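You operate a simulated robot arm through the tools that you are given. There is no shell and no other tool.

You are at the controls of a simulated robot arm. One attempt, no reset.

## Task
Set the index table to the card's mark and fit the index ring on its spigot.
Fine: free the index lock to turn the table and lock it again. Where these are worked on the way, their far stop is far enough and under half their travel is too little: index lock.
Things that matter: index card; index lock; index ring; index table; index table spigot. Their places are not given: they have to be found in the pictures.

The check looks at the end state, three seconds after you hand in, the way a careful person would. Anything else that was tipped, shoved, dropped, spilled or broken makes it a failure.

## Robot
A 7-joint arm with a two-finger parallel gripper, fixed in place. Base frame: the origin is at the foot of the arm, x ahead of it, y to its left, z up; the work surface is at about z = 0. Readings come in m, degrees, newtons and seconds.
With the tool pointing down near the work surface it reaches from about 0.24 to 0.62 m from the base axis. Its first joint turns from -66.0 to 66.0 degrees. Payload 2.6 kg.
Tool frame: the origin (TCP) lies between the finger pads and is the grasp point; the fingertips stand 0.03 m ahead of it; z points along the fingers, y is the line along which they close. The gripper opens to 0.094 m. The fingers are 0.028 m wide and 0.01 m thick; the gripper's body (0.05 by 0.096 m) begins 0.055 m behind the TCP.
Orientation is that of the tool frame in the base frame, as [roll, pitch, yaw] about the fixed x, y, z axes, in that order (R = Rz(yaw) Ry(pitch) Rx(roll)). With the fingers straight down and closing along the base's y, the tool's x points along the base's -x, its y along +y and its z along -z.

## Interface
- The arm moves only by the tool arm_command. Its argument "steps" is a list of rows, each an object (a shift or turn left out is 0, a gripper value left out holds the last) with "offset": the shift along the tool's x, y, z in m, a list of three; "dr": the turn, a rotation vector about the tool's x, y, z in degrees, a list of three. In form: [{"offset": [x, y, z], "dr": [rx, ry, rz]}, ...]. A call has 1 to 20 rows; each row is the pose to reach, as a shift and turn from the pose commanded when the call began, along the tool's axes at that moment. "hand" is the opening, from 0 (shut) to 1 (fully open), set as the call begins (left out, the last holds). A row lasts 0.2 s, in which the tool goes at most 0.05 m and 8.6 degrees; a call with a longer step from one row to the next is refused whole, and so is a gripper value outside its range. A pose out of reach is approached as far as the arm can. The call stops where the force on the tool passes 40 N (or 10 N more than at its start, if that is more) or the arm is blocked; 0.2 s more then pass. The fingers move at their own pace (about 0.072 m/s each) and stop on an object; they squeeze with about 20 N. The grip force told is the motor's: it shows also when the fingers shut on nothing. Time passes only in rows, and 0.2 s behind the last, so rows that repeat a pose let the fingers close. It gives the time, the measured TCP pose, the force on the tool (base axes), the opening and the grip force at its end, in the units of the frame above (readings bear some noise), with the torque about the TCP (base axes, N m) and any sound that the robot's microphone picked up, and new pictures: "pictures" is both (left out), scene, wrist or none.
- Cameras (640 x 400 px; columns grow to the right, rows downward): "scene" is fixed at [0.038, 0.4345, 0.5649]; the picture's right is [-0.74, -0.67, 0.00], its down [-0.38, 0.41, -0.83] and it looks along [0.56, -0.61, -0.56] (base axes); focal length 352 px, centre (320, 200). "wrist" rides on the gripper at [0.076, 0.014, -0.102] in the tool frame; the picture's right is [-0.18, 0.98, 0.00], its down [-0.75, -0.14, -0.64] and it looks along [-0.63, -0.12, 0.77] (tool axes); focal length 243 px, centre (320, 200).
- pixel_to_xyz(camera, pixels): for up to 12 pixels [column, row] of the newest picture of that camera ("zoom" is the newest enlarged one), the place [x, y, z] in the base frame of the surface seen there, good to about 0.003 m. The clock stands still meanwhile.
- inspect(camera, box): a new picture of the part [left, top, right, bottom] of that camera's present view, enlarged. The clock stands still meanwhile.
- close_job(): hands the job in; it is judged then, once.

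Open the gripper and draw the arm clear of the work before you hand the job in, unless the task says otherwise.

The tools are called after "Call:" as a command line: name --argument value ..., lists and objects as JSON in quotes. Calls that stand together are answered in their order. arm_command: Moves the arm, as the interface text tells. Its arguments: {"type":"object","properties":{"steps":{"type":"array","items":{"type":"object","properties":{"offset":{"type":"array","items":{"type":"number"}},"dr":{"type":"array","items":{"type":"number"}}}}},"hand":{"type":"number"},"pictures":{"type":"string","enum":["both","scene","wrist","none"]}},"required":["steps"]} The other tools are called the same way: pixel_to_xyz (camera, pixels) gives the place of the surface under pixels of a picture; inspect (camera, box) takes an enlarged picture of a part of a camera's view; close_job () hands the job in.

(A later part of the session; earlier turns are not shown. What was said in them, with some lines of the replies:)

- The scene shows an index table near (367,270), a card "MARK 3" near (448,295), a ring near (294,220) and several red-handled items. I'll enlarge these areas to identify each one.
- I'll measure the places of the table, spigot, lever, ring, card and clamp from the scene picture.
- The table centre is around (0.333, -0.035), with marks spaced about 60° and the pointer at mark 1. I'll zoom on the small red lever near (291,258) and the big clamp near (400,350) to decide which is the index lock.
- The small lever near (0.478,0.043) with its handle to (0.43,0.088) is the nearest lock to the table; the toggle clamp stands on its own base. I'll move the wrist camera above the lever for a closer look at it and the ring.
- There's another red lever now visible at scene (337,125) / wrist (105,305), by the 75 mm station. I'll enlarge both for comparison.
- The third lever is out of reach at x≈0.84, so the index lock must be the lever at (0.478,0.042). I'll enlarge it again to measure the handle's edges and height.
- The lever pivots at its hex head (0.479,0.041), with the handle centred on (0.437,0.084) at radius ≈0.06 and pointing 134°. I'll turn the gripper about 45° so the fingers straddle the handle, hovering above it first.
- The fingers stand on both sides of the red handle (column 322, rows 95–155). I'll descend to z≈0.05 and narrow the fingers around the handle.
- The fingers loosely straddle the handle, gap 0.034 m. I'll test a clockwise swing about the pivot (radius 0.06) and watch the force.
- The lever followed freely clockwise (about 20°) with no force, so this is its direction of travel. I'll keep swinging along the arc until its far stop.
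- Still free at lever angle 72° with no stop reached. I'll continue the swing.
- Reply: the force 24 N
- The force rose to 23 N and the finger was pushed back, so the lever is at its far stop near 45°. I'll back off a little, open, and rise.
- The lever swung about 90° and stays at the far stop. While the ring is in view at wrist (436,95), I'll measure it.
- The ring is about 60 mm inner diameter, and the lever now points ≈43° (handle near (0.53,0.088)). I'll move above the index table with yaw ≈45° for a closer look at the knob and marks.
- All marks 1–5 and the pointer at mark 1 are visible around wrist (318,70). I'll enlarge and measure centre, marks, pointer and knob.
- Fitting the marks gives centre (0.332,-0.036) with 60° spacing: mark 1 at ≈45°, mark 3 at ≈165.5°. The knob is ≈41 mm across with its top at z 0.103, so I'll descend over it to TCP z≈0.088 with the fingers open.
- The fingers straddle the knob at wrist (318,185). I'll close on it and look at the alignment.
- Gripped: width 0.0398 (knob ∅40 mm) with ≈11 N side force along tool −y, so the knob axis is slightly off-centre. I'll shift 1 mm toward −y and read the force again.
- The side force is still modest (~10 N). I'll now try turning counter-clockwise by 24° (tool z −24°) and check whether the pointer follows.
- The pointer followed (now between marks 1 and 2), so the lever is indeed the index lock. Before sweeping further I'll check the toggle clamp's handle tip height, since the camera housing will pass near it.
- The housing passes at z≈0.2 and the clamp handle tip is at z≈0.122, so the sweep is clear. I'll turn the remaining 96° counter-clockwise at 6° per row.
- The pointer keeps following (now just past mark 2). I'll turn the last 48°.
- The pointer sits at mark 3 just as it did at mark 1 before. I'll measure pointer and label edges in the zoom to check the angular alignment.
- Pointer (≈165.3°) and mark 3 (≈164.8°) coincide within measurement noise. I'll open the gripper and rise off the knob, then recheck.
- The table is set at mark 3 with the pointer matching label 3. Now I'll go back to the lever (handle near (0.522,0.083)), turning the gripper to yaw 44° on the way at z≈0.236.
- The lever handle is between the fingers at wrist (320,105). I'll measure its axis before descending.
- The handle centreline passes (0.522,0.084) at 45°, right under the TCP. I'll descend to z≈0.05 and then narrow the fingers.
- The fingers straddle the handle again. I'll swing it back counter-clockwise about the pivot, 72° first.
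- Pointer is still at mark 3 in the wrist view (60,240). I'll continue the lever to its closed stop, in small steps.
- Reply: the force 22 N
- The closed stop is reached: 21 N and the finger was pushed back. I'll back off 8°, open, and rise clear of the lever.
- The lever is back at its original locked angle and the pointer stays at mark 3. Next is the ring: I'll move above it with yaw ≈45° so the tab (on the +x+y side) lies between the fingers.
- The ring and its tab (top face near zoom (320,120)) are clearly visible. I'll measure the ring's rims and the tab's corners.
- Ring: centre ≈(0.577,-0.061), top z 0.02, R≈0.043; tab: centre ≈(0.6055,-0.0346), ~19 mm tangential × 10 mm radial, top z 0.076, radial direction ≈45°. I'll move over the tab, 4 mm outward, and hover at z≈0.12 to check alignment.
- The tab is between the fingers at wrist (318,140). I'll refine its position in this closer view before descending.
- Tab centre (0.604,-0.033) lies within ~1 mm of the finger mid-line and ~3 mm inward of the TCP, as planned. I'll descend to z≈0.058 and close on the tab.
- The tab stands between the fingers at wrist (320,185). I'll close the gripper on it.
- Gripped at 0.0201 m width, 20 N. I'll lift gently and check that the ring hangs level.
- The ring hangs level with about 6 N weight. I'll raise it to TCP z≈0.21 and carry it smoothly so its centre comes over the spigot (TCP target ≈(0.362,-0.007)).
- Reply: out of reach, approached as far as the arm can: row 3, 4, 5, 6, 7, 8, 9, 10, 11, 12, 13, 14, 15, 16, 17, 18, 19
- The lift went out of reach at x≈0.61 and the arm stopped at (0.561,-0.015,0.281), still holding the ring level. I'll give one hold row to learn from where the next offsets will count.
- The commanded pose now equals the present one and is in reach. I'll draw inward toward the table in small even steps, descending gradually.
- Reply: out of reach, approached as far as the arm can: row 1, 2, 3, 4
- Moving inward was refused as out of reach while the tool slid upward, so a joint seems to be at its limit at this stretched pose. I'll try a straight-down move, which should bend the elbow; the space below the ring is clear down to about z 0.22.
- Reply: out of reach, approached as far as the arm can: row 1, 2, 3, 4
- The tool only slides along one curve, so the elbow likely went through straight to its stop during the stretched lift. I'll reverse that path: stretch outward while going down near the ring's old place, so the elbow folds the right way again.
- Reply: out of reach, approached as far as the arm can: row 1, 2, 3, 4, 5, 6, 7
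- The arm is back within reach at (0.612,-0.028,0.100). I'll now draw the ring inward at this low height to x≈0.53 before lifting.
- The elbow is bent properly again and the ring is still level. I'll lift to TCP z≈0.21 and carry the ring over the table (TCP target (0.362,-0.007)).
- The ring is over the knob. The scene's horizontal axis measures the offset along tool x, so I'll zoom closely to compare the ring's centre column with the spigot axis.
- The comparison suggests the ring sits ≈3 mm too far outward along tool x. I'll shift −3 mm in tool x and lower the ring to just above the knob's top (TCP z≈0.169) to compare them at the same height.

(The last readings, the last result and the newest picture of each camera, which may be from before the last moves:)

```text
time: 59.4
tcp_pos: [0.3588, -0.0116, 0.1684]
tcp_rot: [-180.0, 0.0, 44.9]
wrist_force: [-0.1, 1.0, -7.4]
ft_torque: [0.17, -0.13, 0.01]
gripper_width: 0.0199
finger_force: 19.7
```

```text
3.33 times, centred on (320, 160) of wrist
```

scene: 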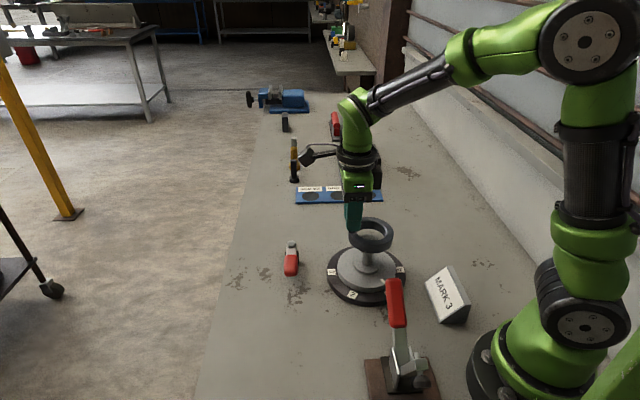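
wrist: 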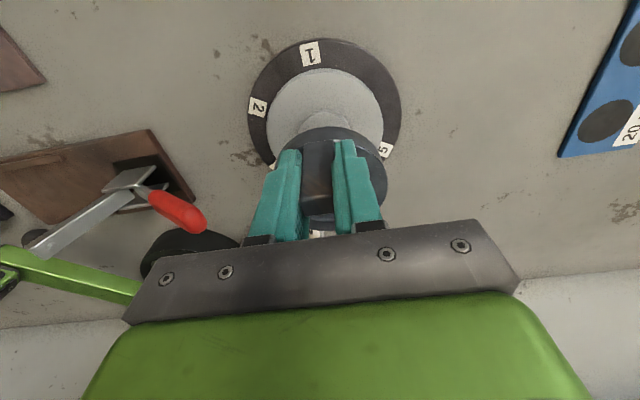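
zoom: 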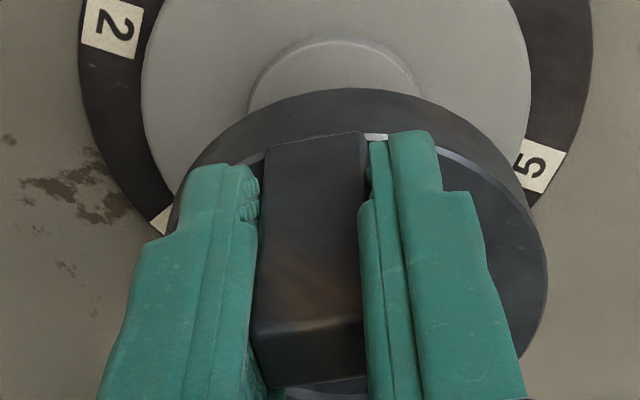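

The ring now looks about 2 mm too far inward relative to the knob. I'll sample heights on the ring's top face and the flange to check level and relative position.

Call:
pixel_to_xyz --camera "zoom" --pixels '[[335, 70], [300, 80], [380, 75], [300, 20], [450, 60], [200, 60], [535, 270], [500, 210], [210, 150]]'

Call:
inspect --camera "scene" --box '[335, 210, 405, 260]'

Call:
pixel_to_xyz --camera "zoom" --pixels '[[490, 190], [470, 165], [480, 230], [420, 280], [330, 295], [250, 275], [190, 235], [320, 90], [400, 100], [450, 130], [310, 225], [340, 235]]'

```text
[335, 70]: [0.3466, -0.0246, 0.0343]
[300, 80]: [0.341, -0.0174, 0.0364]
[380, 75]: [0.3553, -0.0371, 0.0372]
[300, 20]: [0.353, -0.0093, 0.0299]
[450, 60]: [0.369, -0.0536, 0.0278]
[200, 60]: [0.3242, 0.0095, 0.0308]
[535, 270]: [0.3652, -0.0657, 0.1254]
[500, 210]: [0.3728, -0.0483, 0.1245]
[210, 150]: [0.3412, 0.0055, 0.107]
```

```text
8.00 times, centred on (370, 235) of scene
```

zoom: 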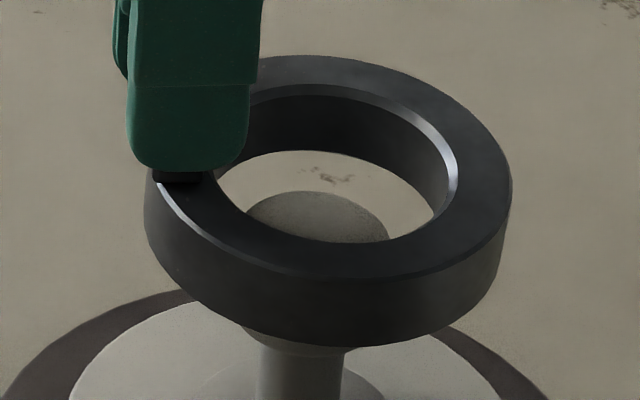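

```text
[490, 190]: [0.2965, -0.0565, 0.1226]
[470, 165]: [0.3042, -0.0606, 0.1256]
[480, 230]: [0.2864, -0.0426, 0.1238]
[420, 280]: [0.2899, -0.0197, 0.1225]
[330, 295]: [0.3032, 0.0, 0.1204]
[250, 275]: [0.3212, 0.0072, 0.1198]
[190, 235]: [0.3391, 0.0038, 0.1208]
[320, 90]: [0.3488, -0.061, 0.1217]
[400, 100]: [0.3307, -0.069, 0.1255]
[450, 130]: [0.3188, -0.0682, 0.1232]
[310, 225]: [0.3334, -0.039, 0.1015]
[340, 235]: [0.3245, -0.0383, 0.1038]
```

Flange top is z≈0.036, disc top ≈0.030; the ring's top reads ≈0.1235, so it hangs level but ~4 mm lower in the grip. Balanced estimates say shift +2 mm in tool x and −0.8 mm in tool y, then lower past the knob to just above the flange.

Call:
arm_command --steps '[{"offset": [0.002, -0.0008, 0.0]}, {"offset": [0.002, -0.0008, 0.01]}, {"offset": [0.002, -0.0008, 0.02]}, {"offset": [0.002, -0.0008, 0.03]}, {"offset": [0.002, -0.0008, 0.04]}, {"offset": [0.002, -0.0008, 0.05]}, {"offset": [0.002, -0.0008, 0.05]}]'

Call:
inspect --camera "scene" --box '[325, 226, 415, 282]'

Call:
inspect --camera "wrist" --box '[240, 100, 400, 220]'

```text
time: 61.0
tcp_pos: [0.3609, -0.0066, 0.1198]
tcp_rot: [-180.0, 0.1, 44.9]
wrist_force: [1.2, 0.5, -6.9]
ft_torque: [0.18, -0.19, -0.01]
gripper_width: 0.0198
finger_force: 19.9
```

scene: 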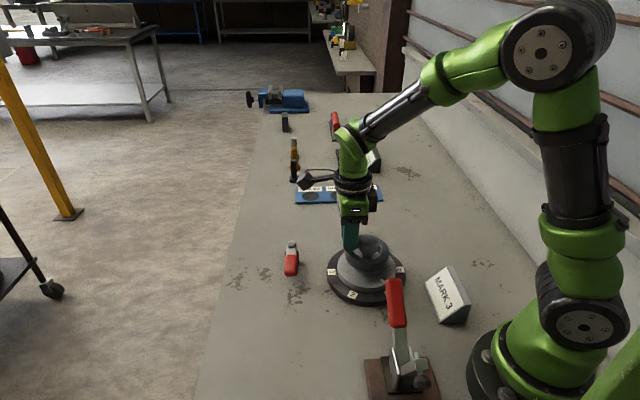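
wrist: 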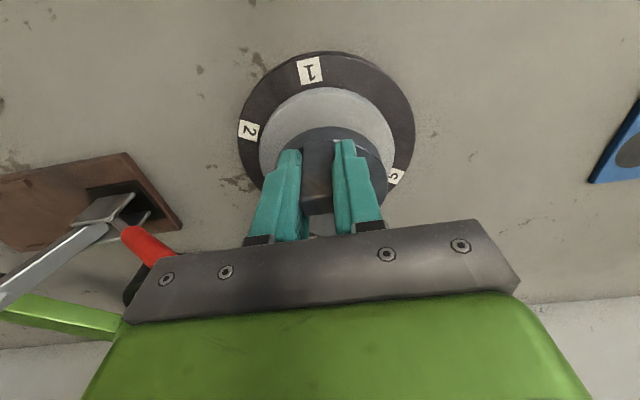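

```text
7.11 times, centred on (370, 254) of scene
```

zoom: 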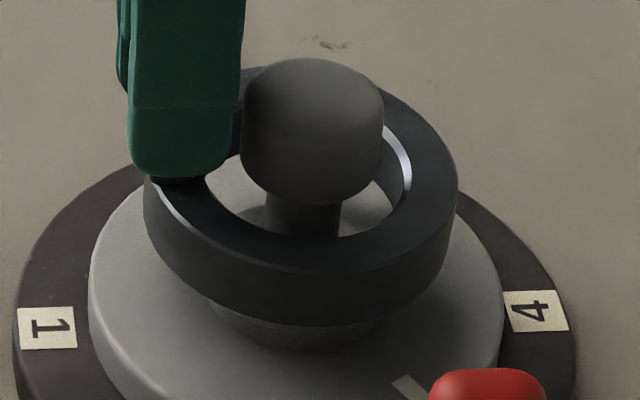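

```text
3.33 times, centred on (320, 160) of wrist
```

zoom: 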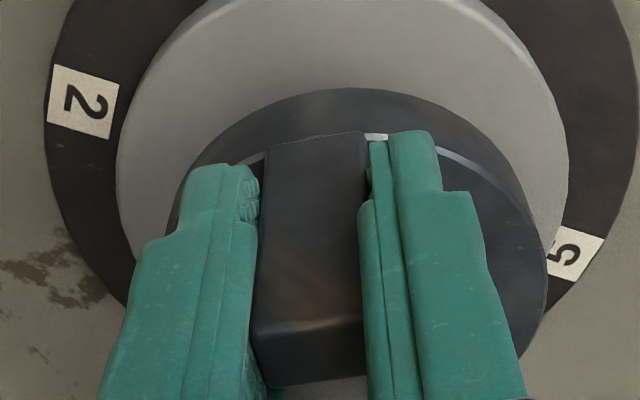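

The ring encircles the stem; relative to the disc/knob axis it still sits ≈1.8 mm too far outward (tool +x) and slightly +y. I'll correct by −1.8 mm in x and −0.7 mm in y and lower to just above the flange.

Call:
arm_command --steps '[{"offset": [-0.0009, -0.0004, 0.0]}, {"offset": [-0.0018, -0.0007, 0.0]}, {"offset": [-0.0018, -0.0007, 0.004]}, {"offset": [-0.0018, -0.0007, 0.008]}, {"offset": [-0.0018, -0.0007, 0.012]}, {"offset": [-0.0018, -0.0007, 0.014]}, {"offset": [-0.0018, -0.0007, 0.014]}, {"offset": [-0.0018, -0.0007, 0.014]}]'

Call:
inspect --camera "scene" --box '[325, 226, 415, 282]'

Call:
inspect --camera "wrist" --box '[240, 100, 400, 220]'

```text
time: 62.8
tcp_pos: [0.3582, -0.0088, 0.1069]
tcp_rot: [179.9, 0.0, 44.9]
wrist_force: [0.8, 0.8, -7.1]
ft_torque: [0.17, -0.21, 0.0]
gripper_width: 0.02
finger_force: 20.4
```

scene: 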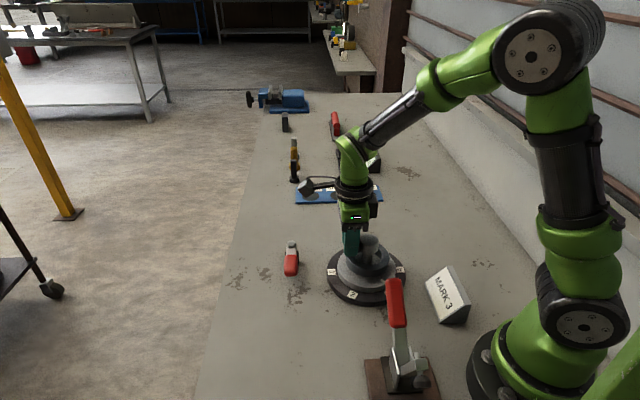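
wrist: 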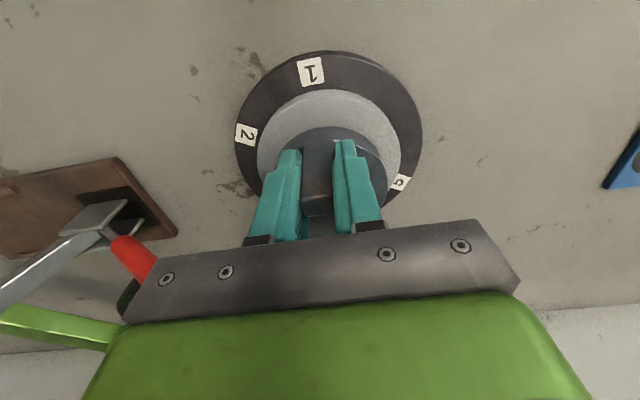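

```text
7.11 times, centred on (370, 254) of scene
```

zoom: 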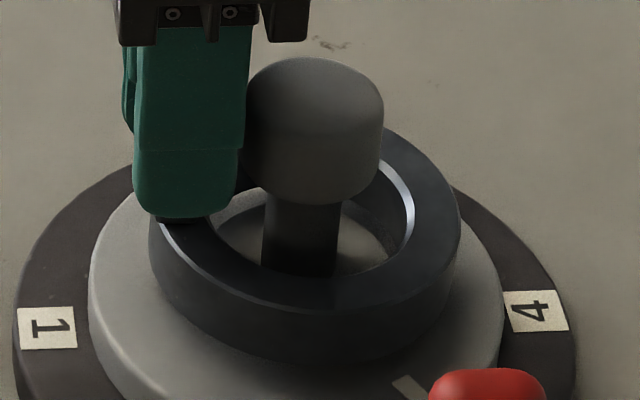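

```text
3.33 times, centred on (320, 160) of wrist
```

zoom: 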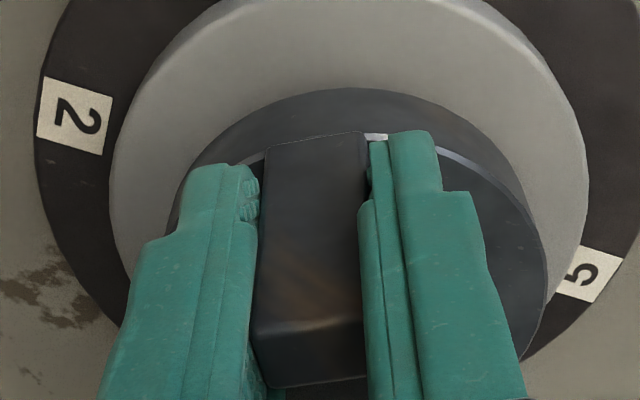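

The ring now looks centred within about 1 mm along tool x. I'll sample the ring's top surface and the disc in a fresh scene zoom to check its height and the other direction.

Call:
inspect --camera "scene" --box '[325, 226, 415, 282]'

Call:
pixel_to_xyz --camera "zoom" --pixels '[[455, 225], [440, 170], [440, 265], [400, 300], [340, 322], [270, 315], [210, 280], [170, 240], [410, 150], [435, 210], [300, 295], [370, 290]]'

Call:
pixel_to_xyz --camera "zoom" --pixels '[[300, 330], [300, 350], [300, 360], [200, 320], [420, 330], [300, 375], [300, 390], [120, 230], [490, 270], [110, 280], [365, 240], [250, 210]]'

```text
7.11 times, centred on (370, 254) of scene
```

zoom: 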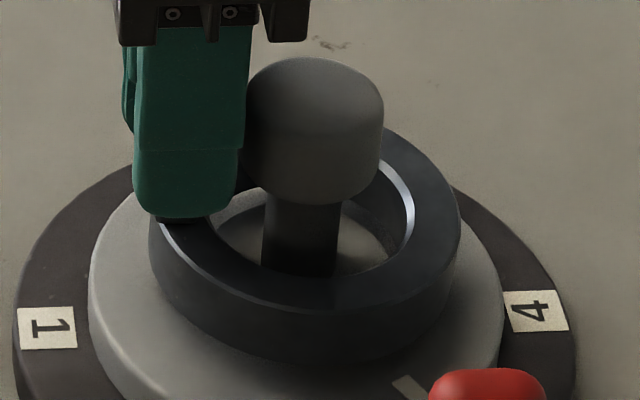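

```text
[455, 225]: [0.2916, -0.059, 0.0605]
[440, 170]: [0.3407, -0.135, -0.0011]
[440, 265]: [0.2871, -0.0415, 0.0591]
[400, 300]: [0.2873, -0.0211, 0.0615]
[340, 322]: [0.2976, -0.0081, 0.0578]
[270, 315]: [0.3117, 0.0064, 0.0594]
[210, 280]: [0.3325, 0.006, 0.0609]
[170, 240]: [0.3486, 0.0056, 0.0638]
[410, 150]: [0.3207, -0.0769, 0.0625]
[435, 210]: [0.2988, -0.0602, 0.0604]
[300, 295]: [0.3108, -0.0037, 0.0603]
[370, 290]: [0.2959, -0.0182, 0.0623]
```

```text
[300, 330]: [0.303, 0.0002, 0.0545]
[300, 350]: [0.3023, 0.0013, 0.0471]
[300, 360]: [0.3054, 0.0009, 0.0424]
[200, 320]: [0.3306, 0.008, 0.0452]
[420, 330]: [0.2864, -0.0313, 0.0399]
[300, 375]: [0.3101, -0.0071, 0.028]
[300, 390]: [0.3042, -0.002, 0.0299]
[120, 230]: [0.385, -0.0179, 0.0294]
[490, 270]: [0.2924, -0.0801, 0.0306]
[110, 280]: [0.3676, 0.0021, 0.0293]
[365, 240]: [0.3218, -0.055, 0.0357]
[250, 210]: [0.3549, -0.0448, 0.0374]
```

The ring's bottom is at z≈0.0405, just above the flange (0.036). I'll sample the cylindrical sides of the knob and the ring with the same sensor to compare their axes directly.

Call:
pixel_to_xyz --camera "zoom" --pixels '[[255, 130], [275, 130], [295, 130], [315, 130], [335, 130], [355, 130], [372, 130], [265, 165], [290, 165], [315, 165], [340, 165], [365, 165]]'

Call:
pixel_to_xyz --camera "zoom" --pixels '[[160, 260], [180, 290], [200, 310], [230, 325], [260, 335], [290, 342], [320, 342], [350, 338], [380, 330], [410, 315], [435, 295], [450, 275]]'

```text
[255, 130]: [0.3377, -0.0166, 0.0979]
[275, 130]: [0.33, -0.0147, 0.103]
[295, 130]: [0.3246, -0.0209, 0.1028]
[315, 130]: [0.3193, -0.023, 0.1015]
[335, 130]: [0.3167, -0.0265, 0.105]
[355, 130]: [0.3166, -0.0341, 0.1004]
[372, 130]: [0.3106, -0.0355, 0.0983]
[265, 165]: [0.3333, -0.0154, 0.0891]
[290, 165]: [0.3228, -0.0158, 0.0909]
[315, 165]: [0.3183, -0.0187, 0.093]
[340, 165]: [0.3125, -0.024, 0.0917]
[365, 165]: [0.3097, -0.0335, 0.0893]
```

```text
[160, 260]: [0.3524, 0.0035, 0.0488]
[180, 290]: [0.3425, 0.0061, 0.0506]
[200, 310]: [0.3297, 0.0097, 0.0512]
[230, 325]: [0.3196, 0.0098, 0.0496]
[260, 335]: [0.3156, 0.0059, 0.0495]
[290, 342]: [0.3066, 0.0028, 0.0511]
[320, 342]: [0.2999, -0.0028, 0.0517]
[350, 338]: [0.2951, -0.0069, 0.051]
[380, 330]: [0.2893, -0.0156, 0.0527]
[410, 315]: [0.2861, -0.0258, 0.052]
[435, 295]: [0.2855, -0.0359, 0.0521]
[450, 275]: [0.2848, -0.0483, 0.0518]
```

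Both fits agree: knob axis ≈(0.3295,-0.035) and ring centre ≈(0.330,-0.035), so the ring is aligned within 1 mm. I'll lower slowly by 8 mm over the flange and watch the force.

Call:
arm_command --steps '[{"offset": [0, 0, 0.001]}, {"offset": [0, 0, 0.002]}, {"offset": [0, 0, 0.003]}, {"offset": [0, 0, 0.004]}, {"offset": [0, 0, 0.005]}, {"offset": [0, 0, 0.006]}, {"offset": [0, 0, 0.007]}, {"offset": [0, 0, 0.008]}]'

Call:
inspect --camera "scene" --box '[325, 226, 415, 282]'

```text
time: 64.6
tcp_pos: [0.3597, -0.0074, 0.0984]
tcp_rot: [-180.0, 0.0, 45.0]
wrist_force: [0.2, -0.1, -7.3]
ft_torque: [0.18, -0.16, 0.03]
gripper_width: 0.0201
finger_force: 19.6
```

scene: 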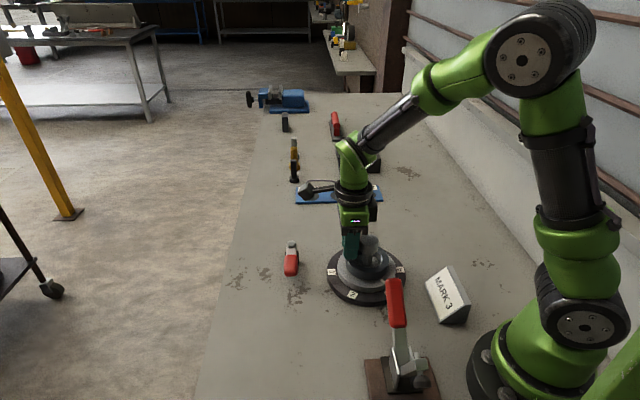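
wrist: 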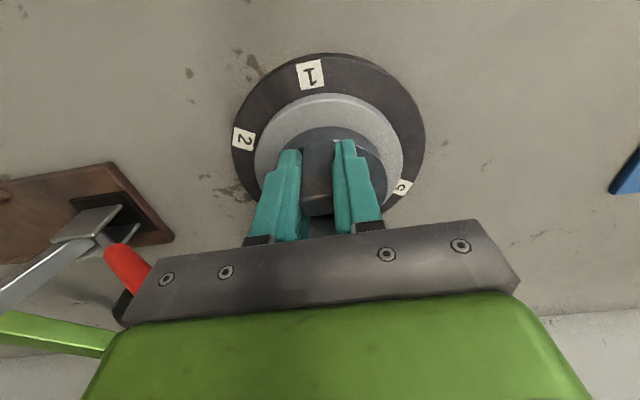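

```text
7.11 times, centred on (370, 254) of scene
```

zoom: 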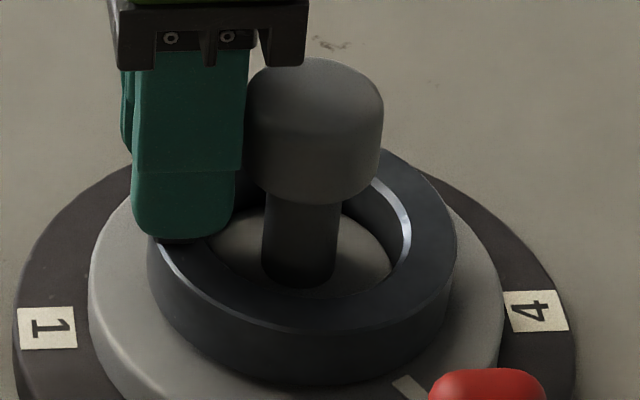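

No contact force (still just the 7 N weight) and the ring bottom should now be below the flange top. I'll lower the last few millimetres until it rests on the disc.

Call:
arm_command --steps '[{"offset": [0, 0, 0.001]}, {"offset": [0, 0, 0.0015]}, {"offset": [0, 0, 0.002]}, {"offset": [0, 0, 0.0025]}, {"offset": [0, 0, 0.003]}, {"offset": [0, 0, 0.003]}]' --pictures "none"

Call:
inspect --camera "scene" --box '[325, 226, 415, 282]'

```text
time: 66.0
tcp_pos: [0.3599, -0.0097, 0.0958]
tcp_rot: [179.9, 0.0, 44.8]
wrist_force: [2.2, -0.7, 3.1]
ft_torque: [-0.44, 0.27, 0.12]
gripper_width: 0.0201
finger_force: 19.9
```

```text
7.11 times, centred on (370, 254) of scene
```

zoom: 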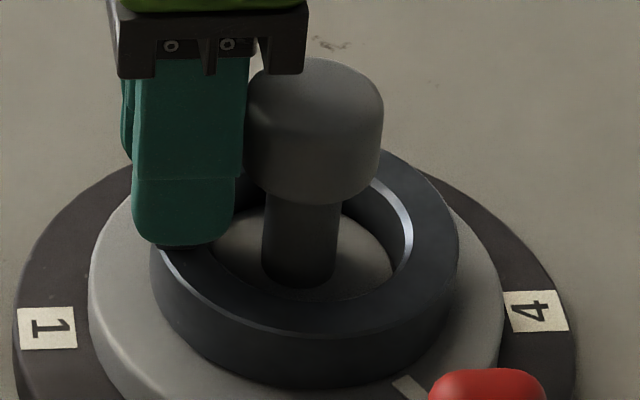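

The force changed by +10 N, so the ring has touched down at TCP z≈0.096. I'll measure the ring's top height around its rim to see if it is fully seated (expected ≈0.050) and level.

Call:
pixel_to_xyz --camera "zoom" --pixels '[[445, 245], [430, 275], [395, 305], [350, 315], [300, 318], [250, 308], [210, 285], [430, 210], [410, 175], [300, 380], [180, 270], [420, 240]]'

Call:
pixel_to_xyz --camera "zoom" --pixels '[[160, 285], [180, 315], [210, 340], [240, 355], [270, 362], [300, 365], [330, 363], [360, 357], [390, 345], [415, 330], [435, 310], [450, 290]]'

```text
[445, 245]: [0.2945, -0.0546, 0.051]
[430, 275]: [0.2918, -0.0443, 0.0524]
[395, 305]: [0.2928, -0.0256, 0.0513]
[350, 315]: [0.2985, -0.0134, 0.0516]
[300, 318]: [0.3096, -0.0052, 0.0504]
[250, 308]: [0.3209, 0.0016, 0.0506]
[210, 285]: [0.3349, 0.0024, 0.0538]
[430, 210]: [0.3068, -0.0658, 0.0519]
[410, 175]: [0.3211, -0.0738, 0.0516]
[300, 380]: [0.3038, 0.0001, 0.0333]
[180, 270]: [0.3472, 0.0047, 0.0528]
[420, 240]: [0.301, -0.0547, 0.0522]
```

```text
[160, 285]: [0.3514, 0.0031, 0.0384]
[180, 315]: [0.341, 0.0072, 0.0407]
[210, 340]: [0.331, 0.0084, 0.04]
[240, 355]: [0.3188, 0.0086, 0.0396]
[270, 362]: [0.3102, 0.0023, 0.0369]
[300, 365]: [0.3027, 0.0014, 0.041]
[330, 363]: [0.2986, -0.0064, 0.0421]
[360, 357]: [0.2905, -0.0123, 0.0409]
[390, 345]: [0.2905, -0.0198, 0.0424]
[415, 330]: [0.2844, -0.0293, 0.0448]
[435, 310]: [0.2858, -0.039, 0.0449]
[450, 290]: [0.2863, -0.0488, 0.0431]
```

Ring top reads ≈0.0515 all round, matching a ring seated on the disc (0.030+0.0205) around the flange. I'll open the gripper and let it settle before rising.

Call:
arm_command --steps '[{"offset": [0, 0, 0]}, {"offset": [0, 0, 0]}, {"offset": [0, 0, 0]}, {"offset": [0, 0, 0]}]' --hand 1

Call:
inspect --camera "scene" --box '[325, 226, 415, 282]'

```text
time: 67.0
tcp_pos: [0.3592, -0.0093, 0.0948]
tcp_rot: [180.0, -0.1, 44.9]
wrist_force: [0.7, -0.3, 0.1]
ft_torque: [0.03, 0.0, -0.01]
gripper_width: 0.0938
finger_force: 0.1
```

scene: 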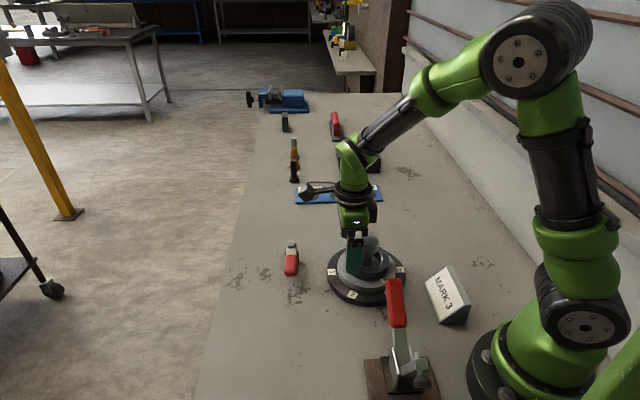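
wrist: 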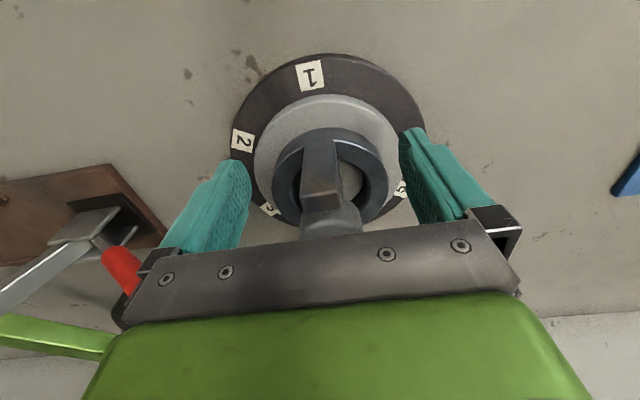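

```text
7.11 times, centred on (370, 254) of scene
```

zoom: 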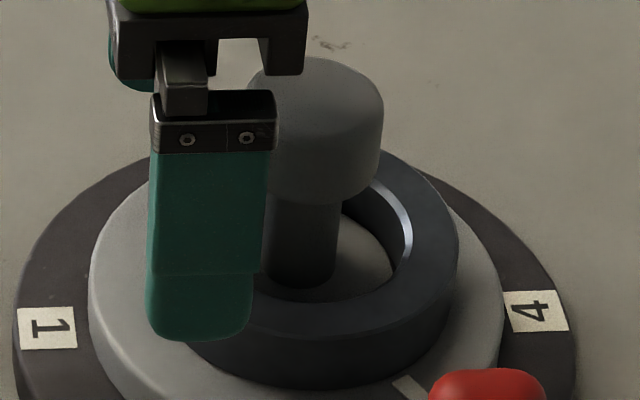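

The ring stands free on the table. I'll rise straight up and then look at it from above.

Call:
arm_command --steps '[{"offset": [0, 0, -0.01]}, {"offset": [0, 0, -0.025]}, {"offset": [0, 0, -0.05]}, {"offset": [0, 0, -0.08]}, {"offset": [0, 0, -0.115]}, {"offset": [0, 0, -0.15]}, {"offset": [0, 0, -0.15]}]'

Call:
inspect --camera "scene" --box '[320, 215, 420, 305]'

Call:
inspect --camera "wrist" --box '[220, 20, 420, 180]'

```text
time: 68.6
tcp_pos: [0.3621, -0.0101, 0.2444]
tcp_rot: [179.9, 0.0, 44.9]
wrist_force: [-1.0, 1.0, 0.1]
ft_torque: [-0.03, 0.0, 0.03]
gripper_width: 0.0941
finger_force: 0.0
```

scene: 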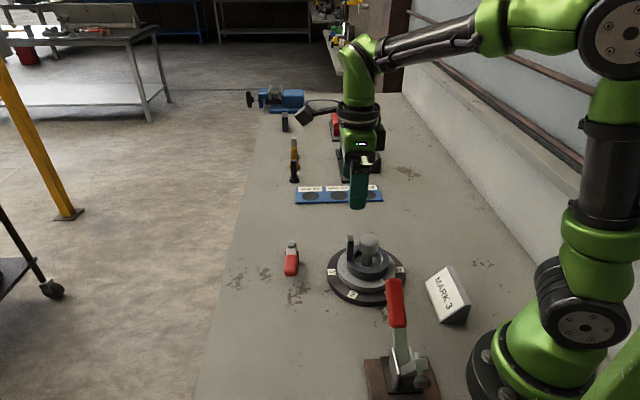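
wrist: 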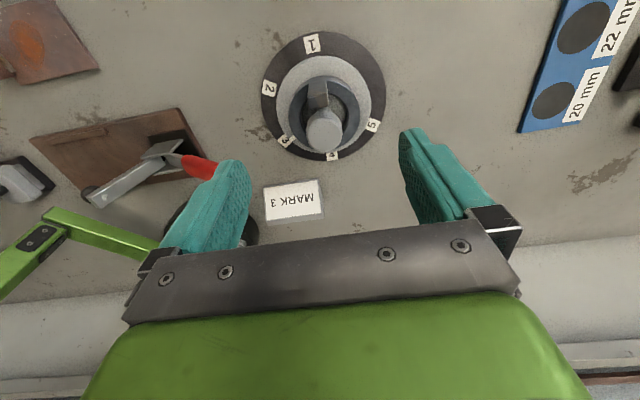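

```text
4.44 times, centred on (370, 260) of scene
```

zoom: 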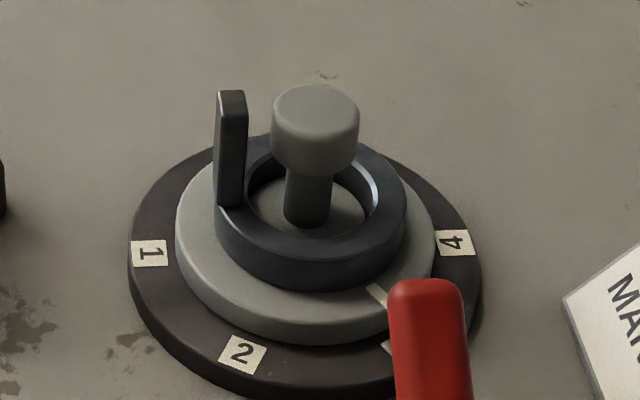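

```text
2.50 times, centred on (320, 100) of wrist
```

zoom: 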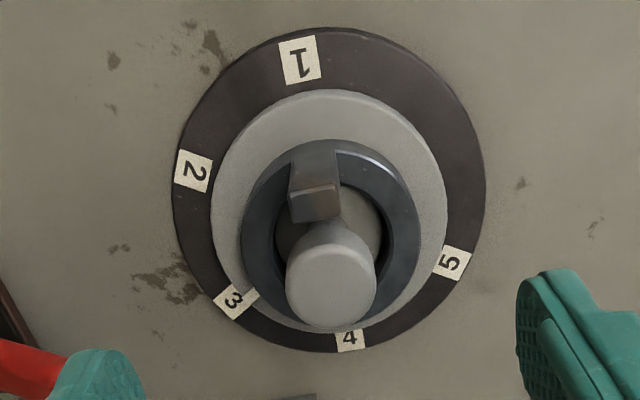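

The ring sits concentric on the disc with its tab up, and the pointer is at mark 3. I'll verify the ring's heights around the rim after release.

Call:
pixel_to_xyz --camera "zoom" --pixels '[[262, 205], [252, 240], [262, 280], [275, 180], [365, 160], [395, 180], [408, 215], [402, 260], [285, 240], [370, 230], [250, 294], [236, 300]]'

Call:
inspect --camera "scene" --box '[330, 235, 410, 285]'

Call:
pixel_to_xyz --camera "zoom" --pixels '[[190, 195], [215, 235], [260, 262], [320, 268], [380, 250], [420, 215], [435, 165], [415, 130], [310, 200], [370, 200], [225, 170], [300, 300]]'

```text
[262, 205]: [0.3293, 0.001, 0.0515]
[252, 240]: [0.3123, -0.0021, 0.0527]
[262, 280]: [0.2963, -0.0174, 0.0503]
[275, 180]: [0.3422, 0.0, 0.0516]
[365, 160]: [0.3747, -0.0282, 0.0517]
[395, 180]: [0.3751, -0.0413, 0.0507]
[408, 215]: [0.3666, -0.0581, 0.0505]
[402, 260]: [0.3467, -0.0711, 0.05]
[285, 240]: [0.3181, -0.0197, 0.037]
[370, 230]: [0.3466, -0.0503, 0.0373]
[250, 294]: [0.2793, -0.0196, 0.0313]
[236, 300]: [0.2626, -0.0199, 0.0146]
```

```text
8.00 times, centred on (370, 260) of scene
```

zoom: 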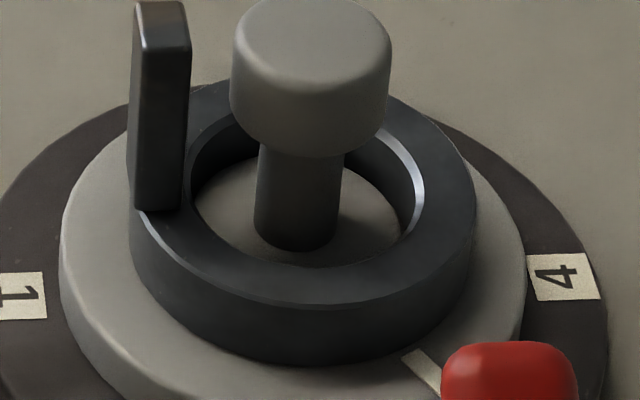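

```text
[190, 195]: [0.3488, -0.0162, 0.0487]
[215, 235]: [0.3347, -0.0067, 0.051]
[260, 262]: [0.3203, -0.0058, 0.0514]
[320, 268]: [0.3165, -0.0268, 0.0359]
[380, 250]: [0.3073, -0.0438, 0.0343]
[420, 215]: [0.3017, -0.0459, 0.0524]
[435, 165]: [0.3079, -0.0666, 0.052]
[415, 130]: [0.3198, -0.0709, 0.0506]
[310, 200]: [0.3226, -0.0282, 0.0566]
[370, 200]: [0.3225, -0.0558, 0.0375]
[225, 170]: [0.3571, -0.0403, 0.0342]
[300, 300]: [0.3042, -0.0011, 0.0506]
```

The ring top reads ≈0.051 all around, so it is level and seated around the flange (flange top ≈0.036). As a last check and retreat, I'll rise and turn to yaw ≈165° to view the pointer against mark 3 and the lever.

Call:
arm_command --steps '[{"offset": [-0.0025, 0, -0.005], "dr": [0, 0, -8]}, {"offset": [-0.005, 0, -0.01], "dr": [0, 0, -16]}, {"offset": [-0.0075, 0, -0.015], "dr": [0, 0, -24]}, {"offset": [-0.01, 0, -0.02], "dr": [0, 0, -32]}, {"offset": [-0.0125, 0, -0.025], "dr": [0, 0, -40]}, {"offset": [-0.015, -0.001, -0.03], "dr": [0, 0, -48]}, {"offset": [-0.0175, -0.001, -0.035], "dr": [0, 0, -56]}, {"offset": [-0.02, -0.001, -0.04], "dr": [0, 0, -64]}, {"offset": [-0.0225, -0.001, -0.04], "dr": [0, 0, -72]}, {"offset": [-0.025, -0.001, -0.04], "dr": [0, 0, -80]}, {"offset": [-0.0275, -0.001, -0.04], "dr": [0, 0, -88]}, {"offset": [-0.03, -0.0014, -0.04], "dr": [0, 0, -96]}, {"offset": [-0.0325, -0.0014, -0.04], "dr": [0, 0, -104]}, {"offset": [-0.035, -0.0014, -0.04], "dr": [0, 0, -112]}, {"offset": [-0.0367, -0.0014, -0.04], "dr": [0, 0, -120]}, {"offset": [-0.0367, -0.0014, -0.04], "dr": [0, 0, -120]}]'

Call:
inspect --camera "wrist" --box '[240, 0, 400, 140]'

Call:
inspect --camera "scene" --box '[260, 220, 480, 400]'

```text
time: 72.0
tcp_pos: [0.3317, -0.0336, 0.2858]
tcp_rot: [179.9, 0.0, 164.9]
wrist_force: [0.7, 0.1, 0.3]
ft_torque: [0.01, 0.01, 0.03]
gripper_width: 0.0942
finger_force: 0.0
```

scene: 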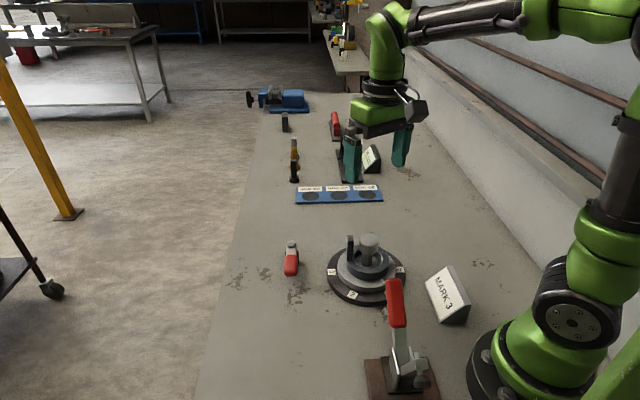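
wrist: 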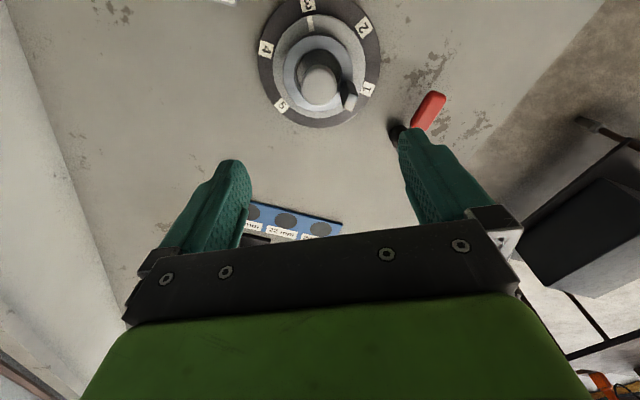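

```text
2.86 times, centred on (320, 70) of wrist
```

zoom: 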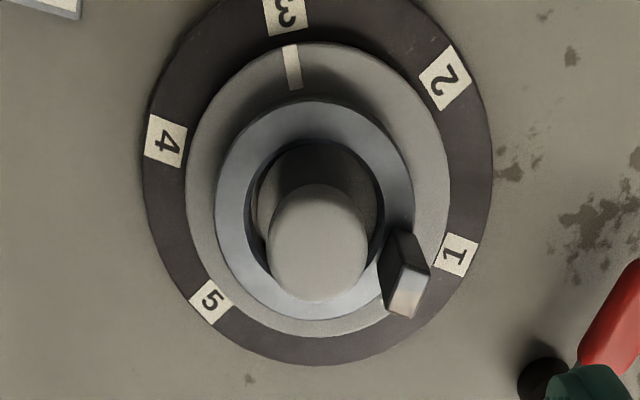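

```text
2.22 times, centred on (370, 310) of scene
```

zoom: 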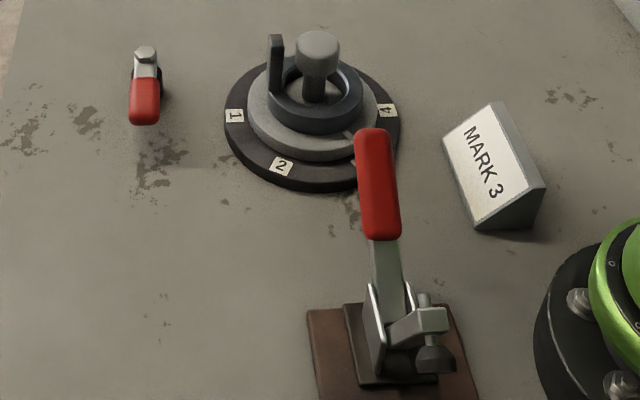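

Pointer aligns with mark 3, the ring is seated, and the lever stands exactly where it stood locked at the start; card and clamp are untouched. I'll raise the arm a bit more, clear of the work, with the gripper open.

Call:
arm_command --steps '[{"offset": [0, 0, -0.02], "dr": [0, 0, -5]}, {"offset": [0, 0, -0.045], "dr": [0, 0, -10]}, {"offset": [0, 0, -0.07], "dr": [0, 0, -15]}, {"offset": [0, 0, -0.07], "dr": [0, 0, -15]}]' --hand 1

```text
time: 73.0
tcp_pos: [0.3325, -0.0321, 0.3539]
tcp_rot: [-179.9, 0.0, -179.9]
wrist_force: [-0.2, -0.5, 0.4]
ft_torque: [0.01, 0.01, -0.01]
gripper_width: 0.0937
finger_force: 0.1
```

scene: 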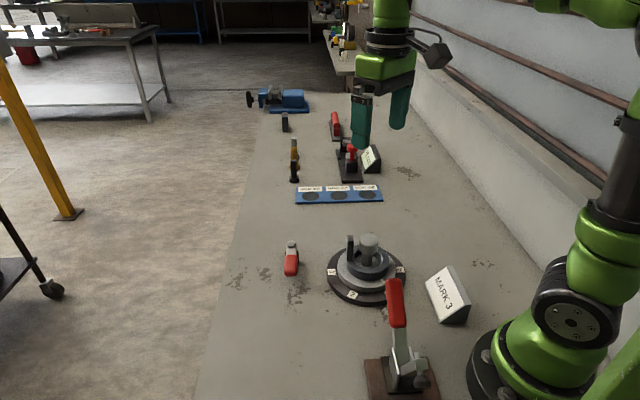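
wrist: 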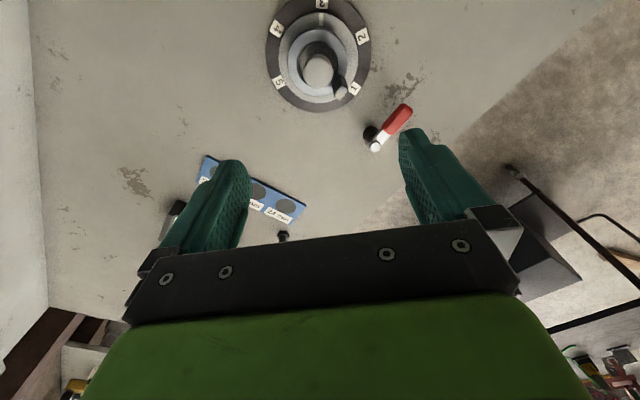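

The final pictures show the ring on the spigot at scene (367,263), the lever back at its locked stop (291,258), everything else in place, and the arm clear with the gripper open. I'll hand the job in.

Call:
close_job

```text
The job is handed in.
```

The index table is set to mark 3, the index ring is seated on its spigot, and the index lock is closed again. The job is handed in, but I don't have the check's verdict.

- **Index lock:** I took the red lever beside the table to be the index lock. I swung it about 90° to its far stop, and the table then turned. Afterwards I pushed it back to its closed stop.
- **Index table:** I turned it 120° by the knob. The pointer sits at mark 3 to within about 1° by the camera readings, and it still did after locking and fitting the ring.
- **Index ring:** It rests level on the disc around the spigot's flange. The top reads about 0.051 m all the way round, which matches a ring sitting flat.
- **On the way:** While I was lifting the ring far out, the arm ran out of reach and stuck. I backed it out with the ring still in the grip, and nothing else was touched.

In the last pictures the card, the toggle clamp and everything else in view stand where they were. The gripper is open and the arm is raised clear of the work.
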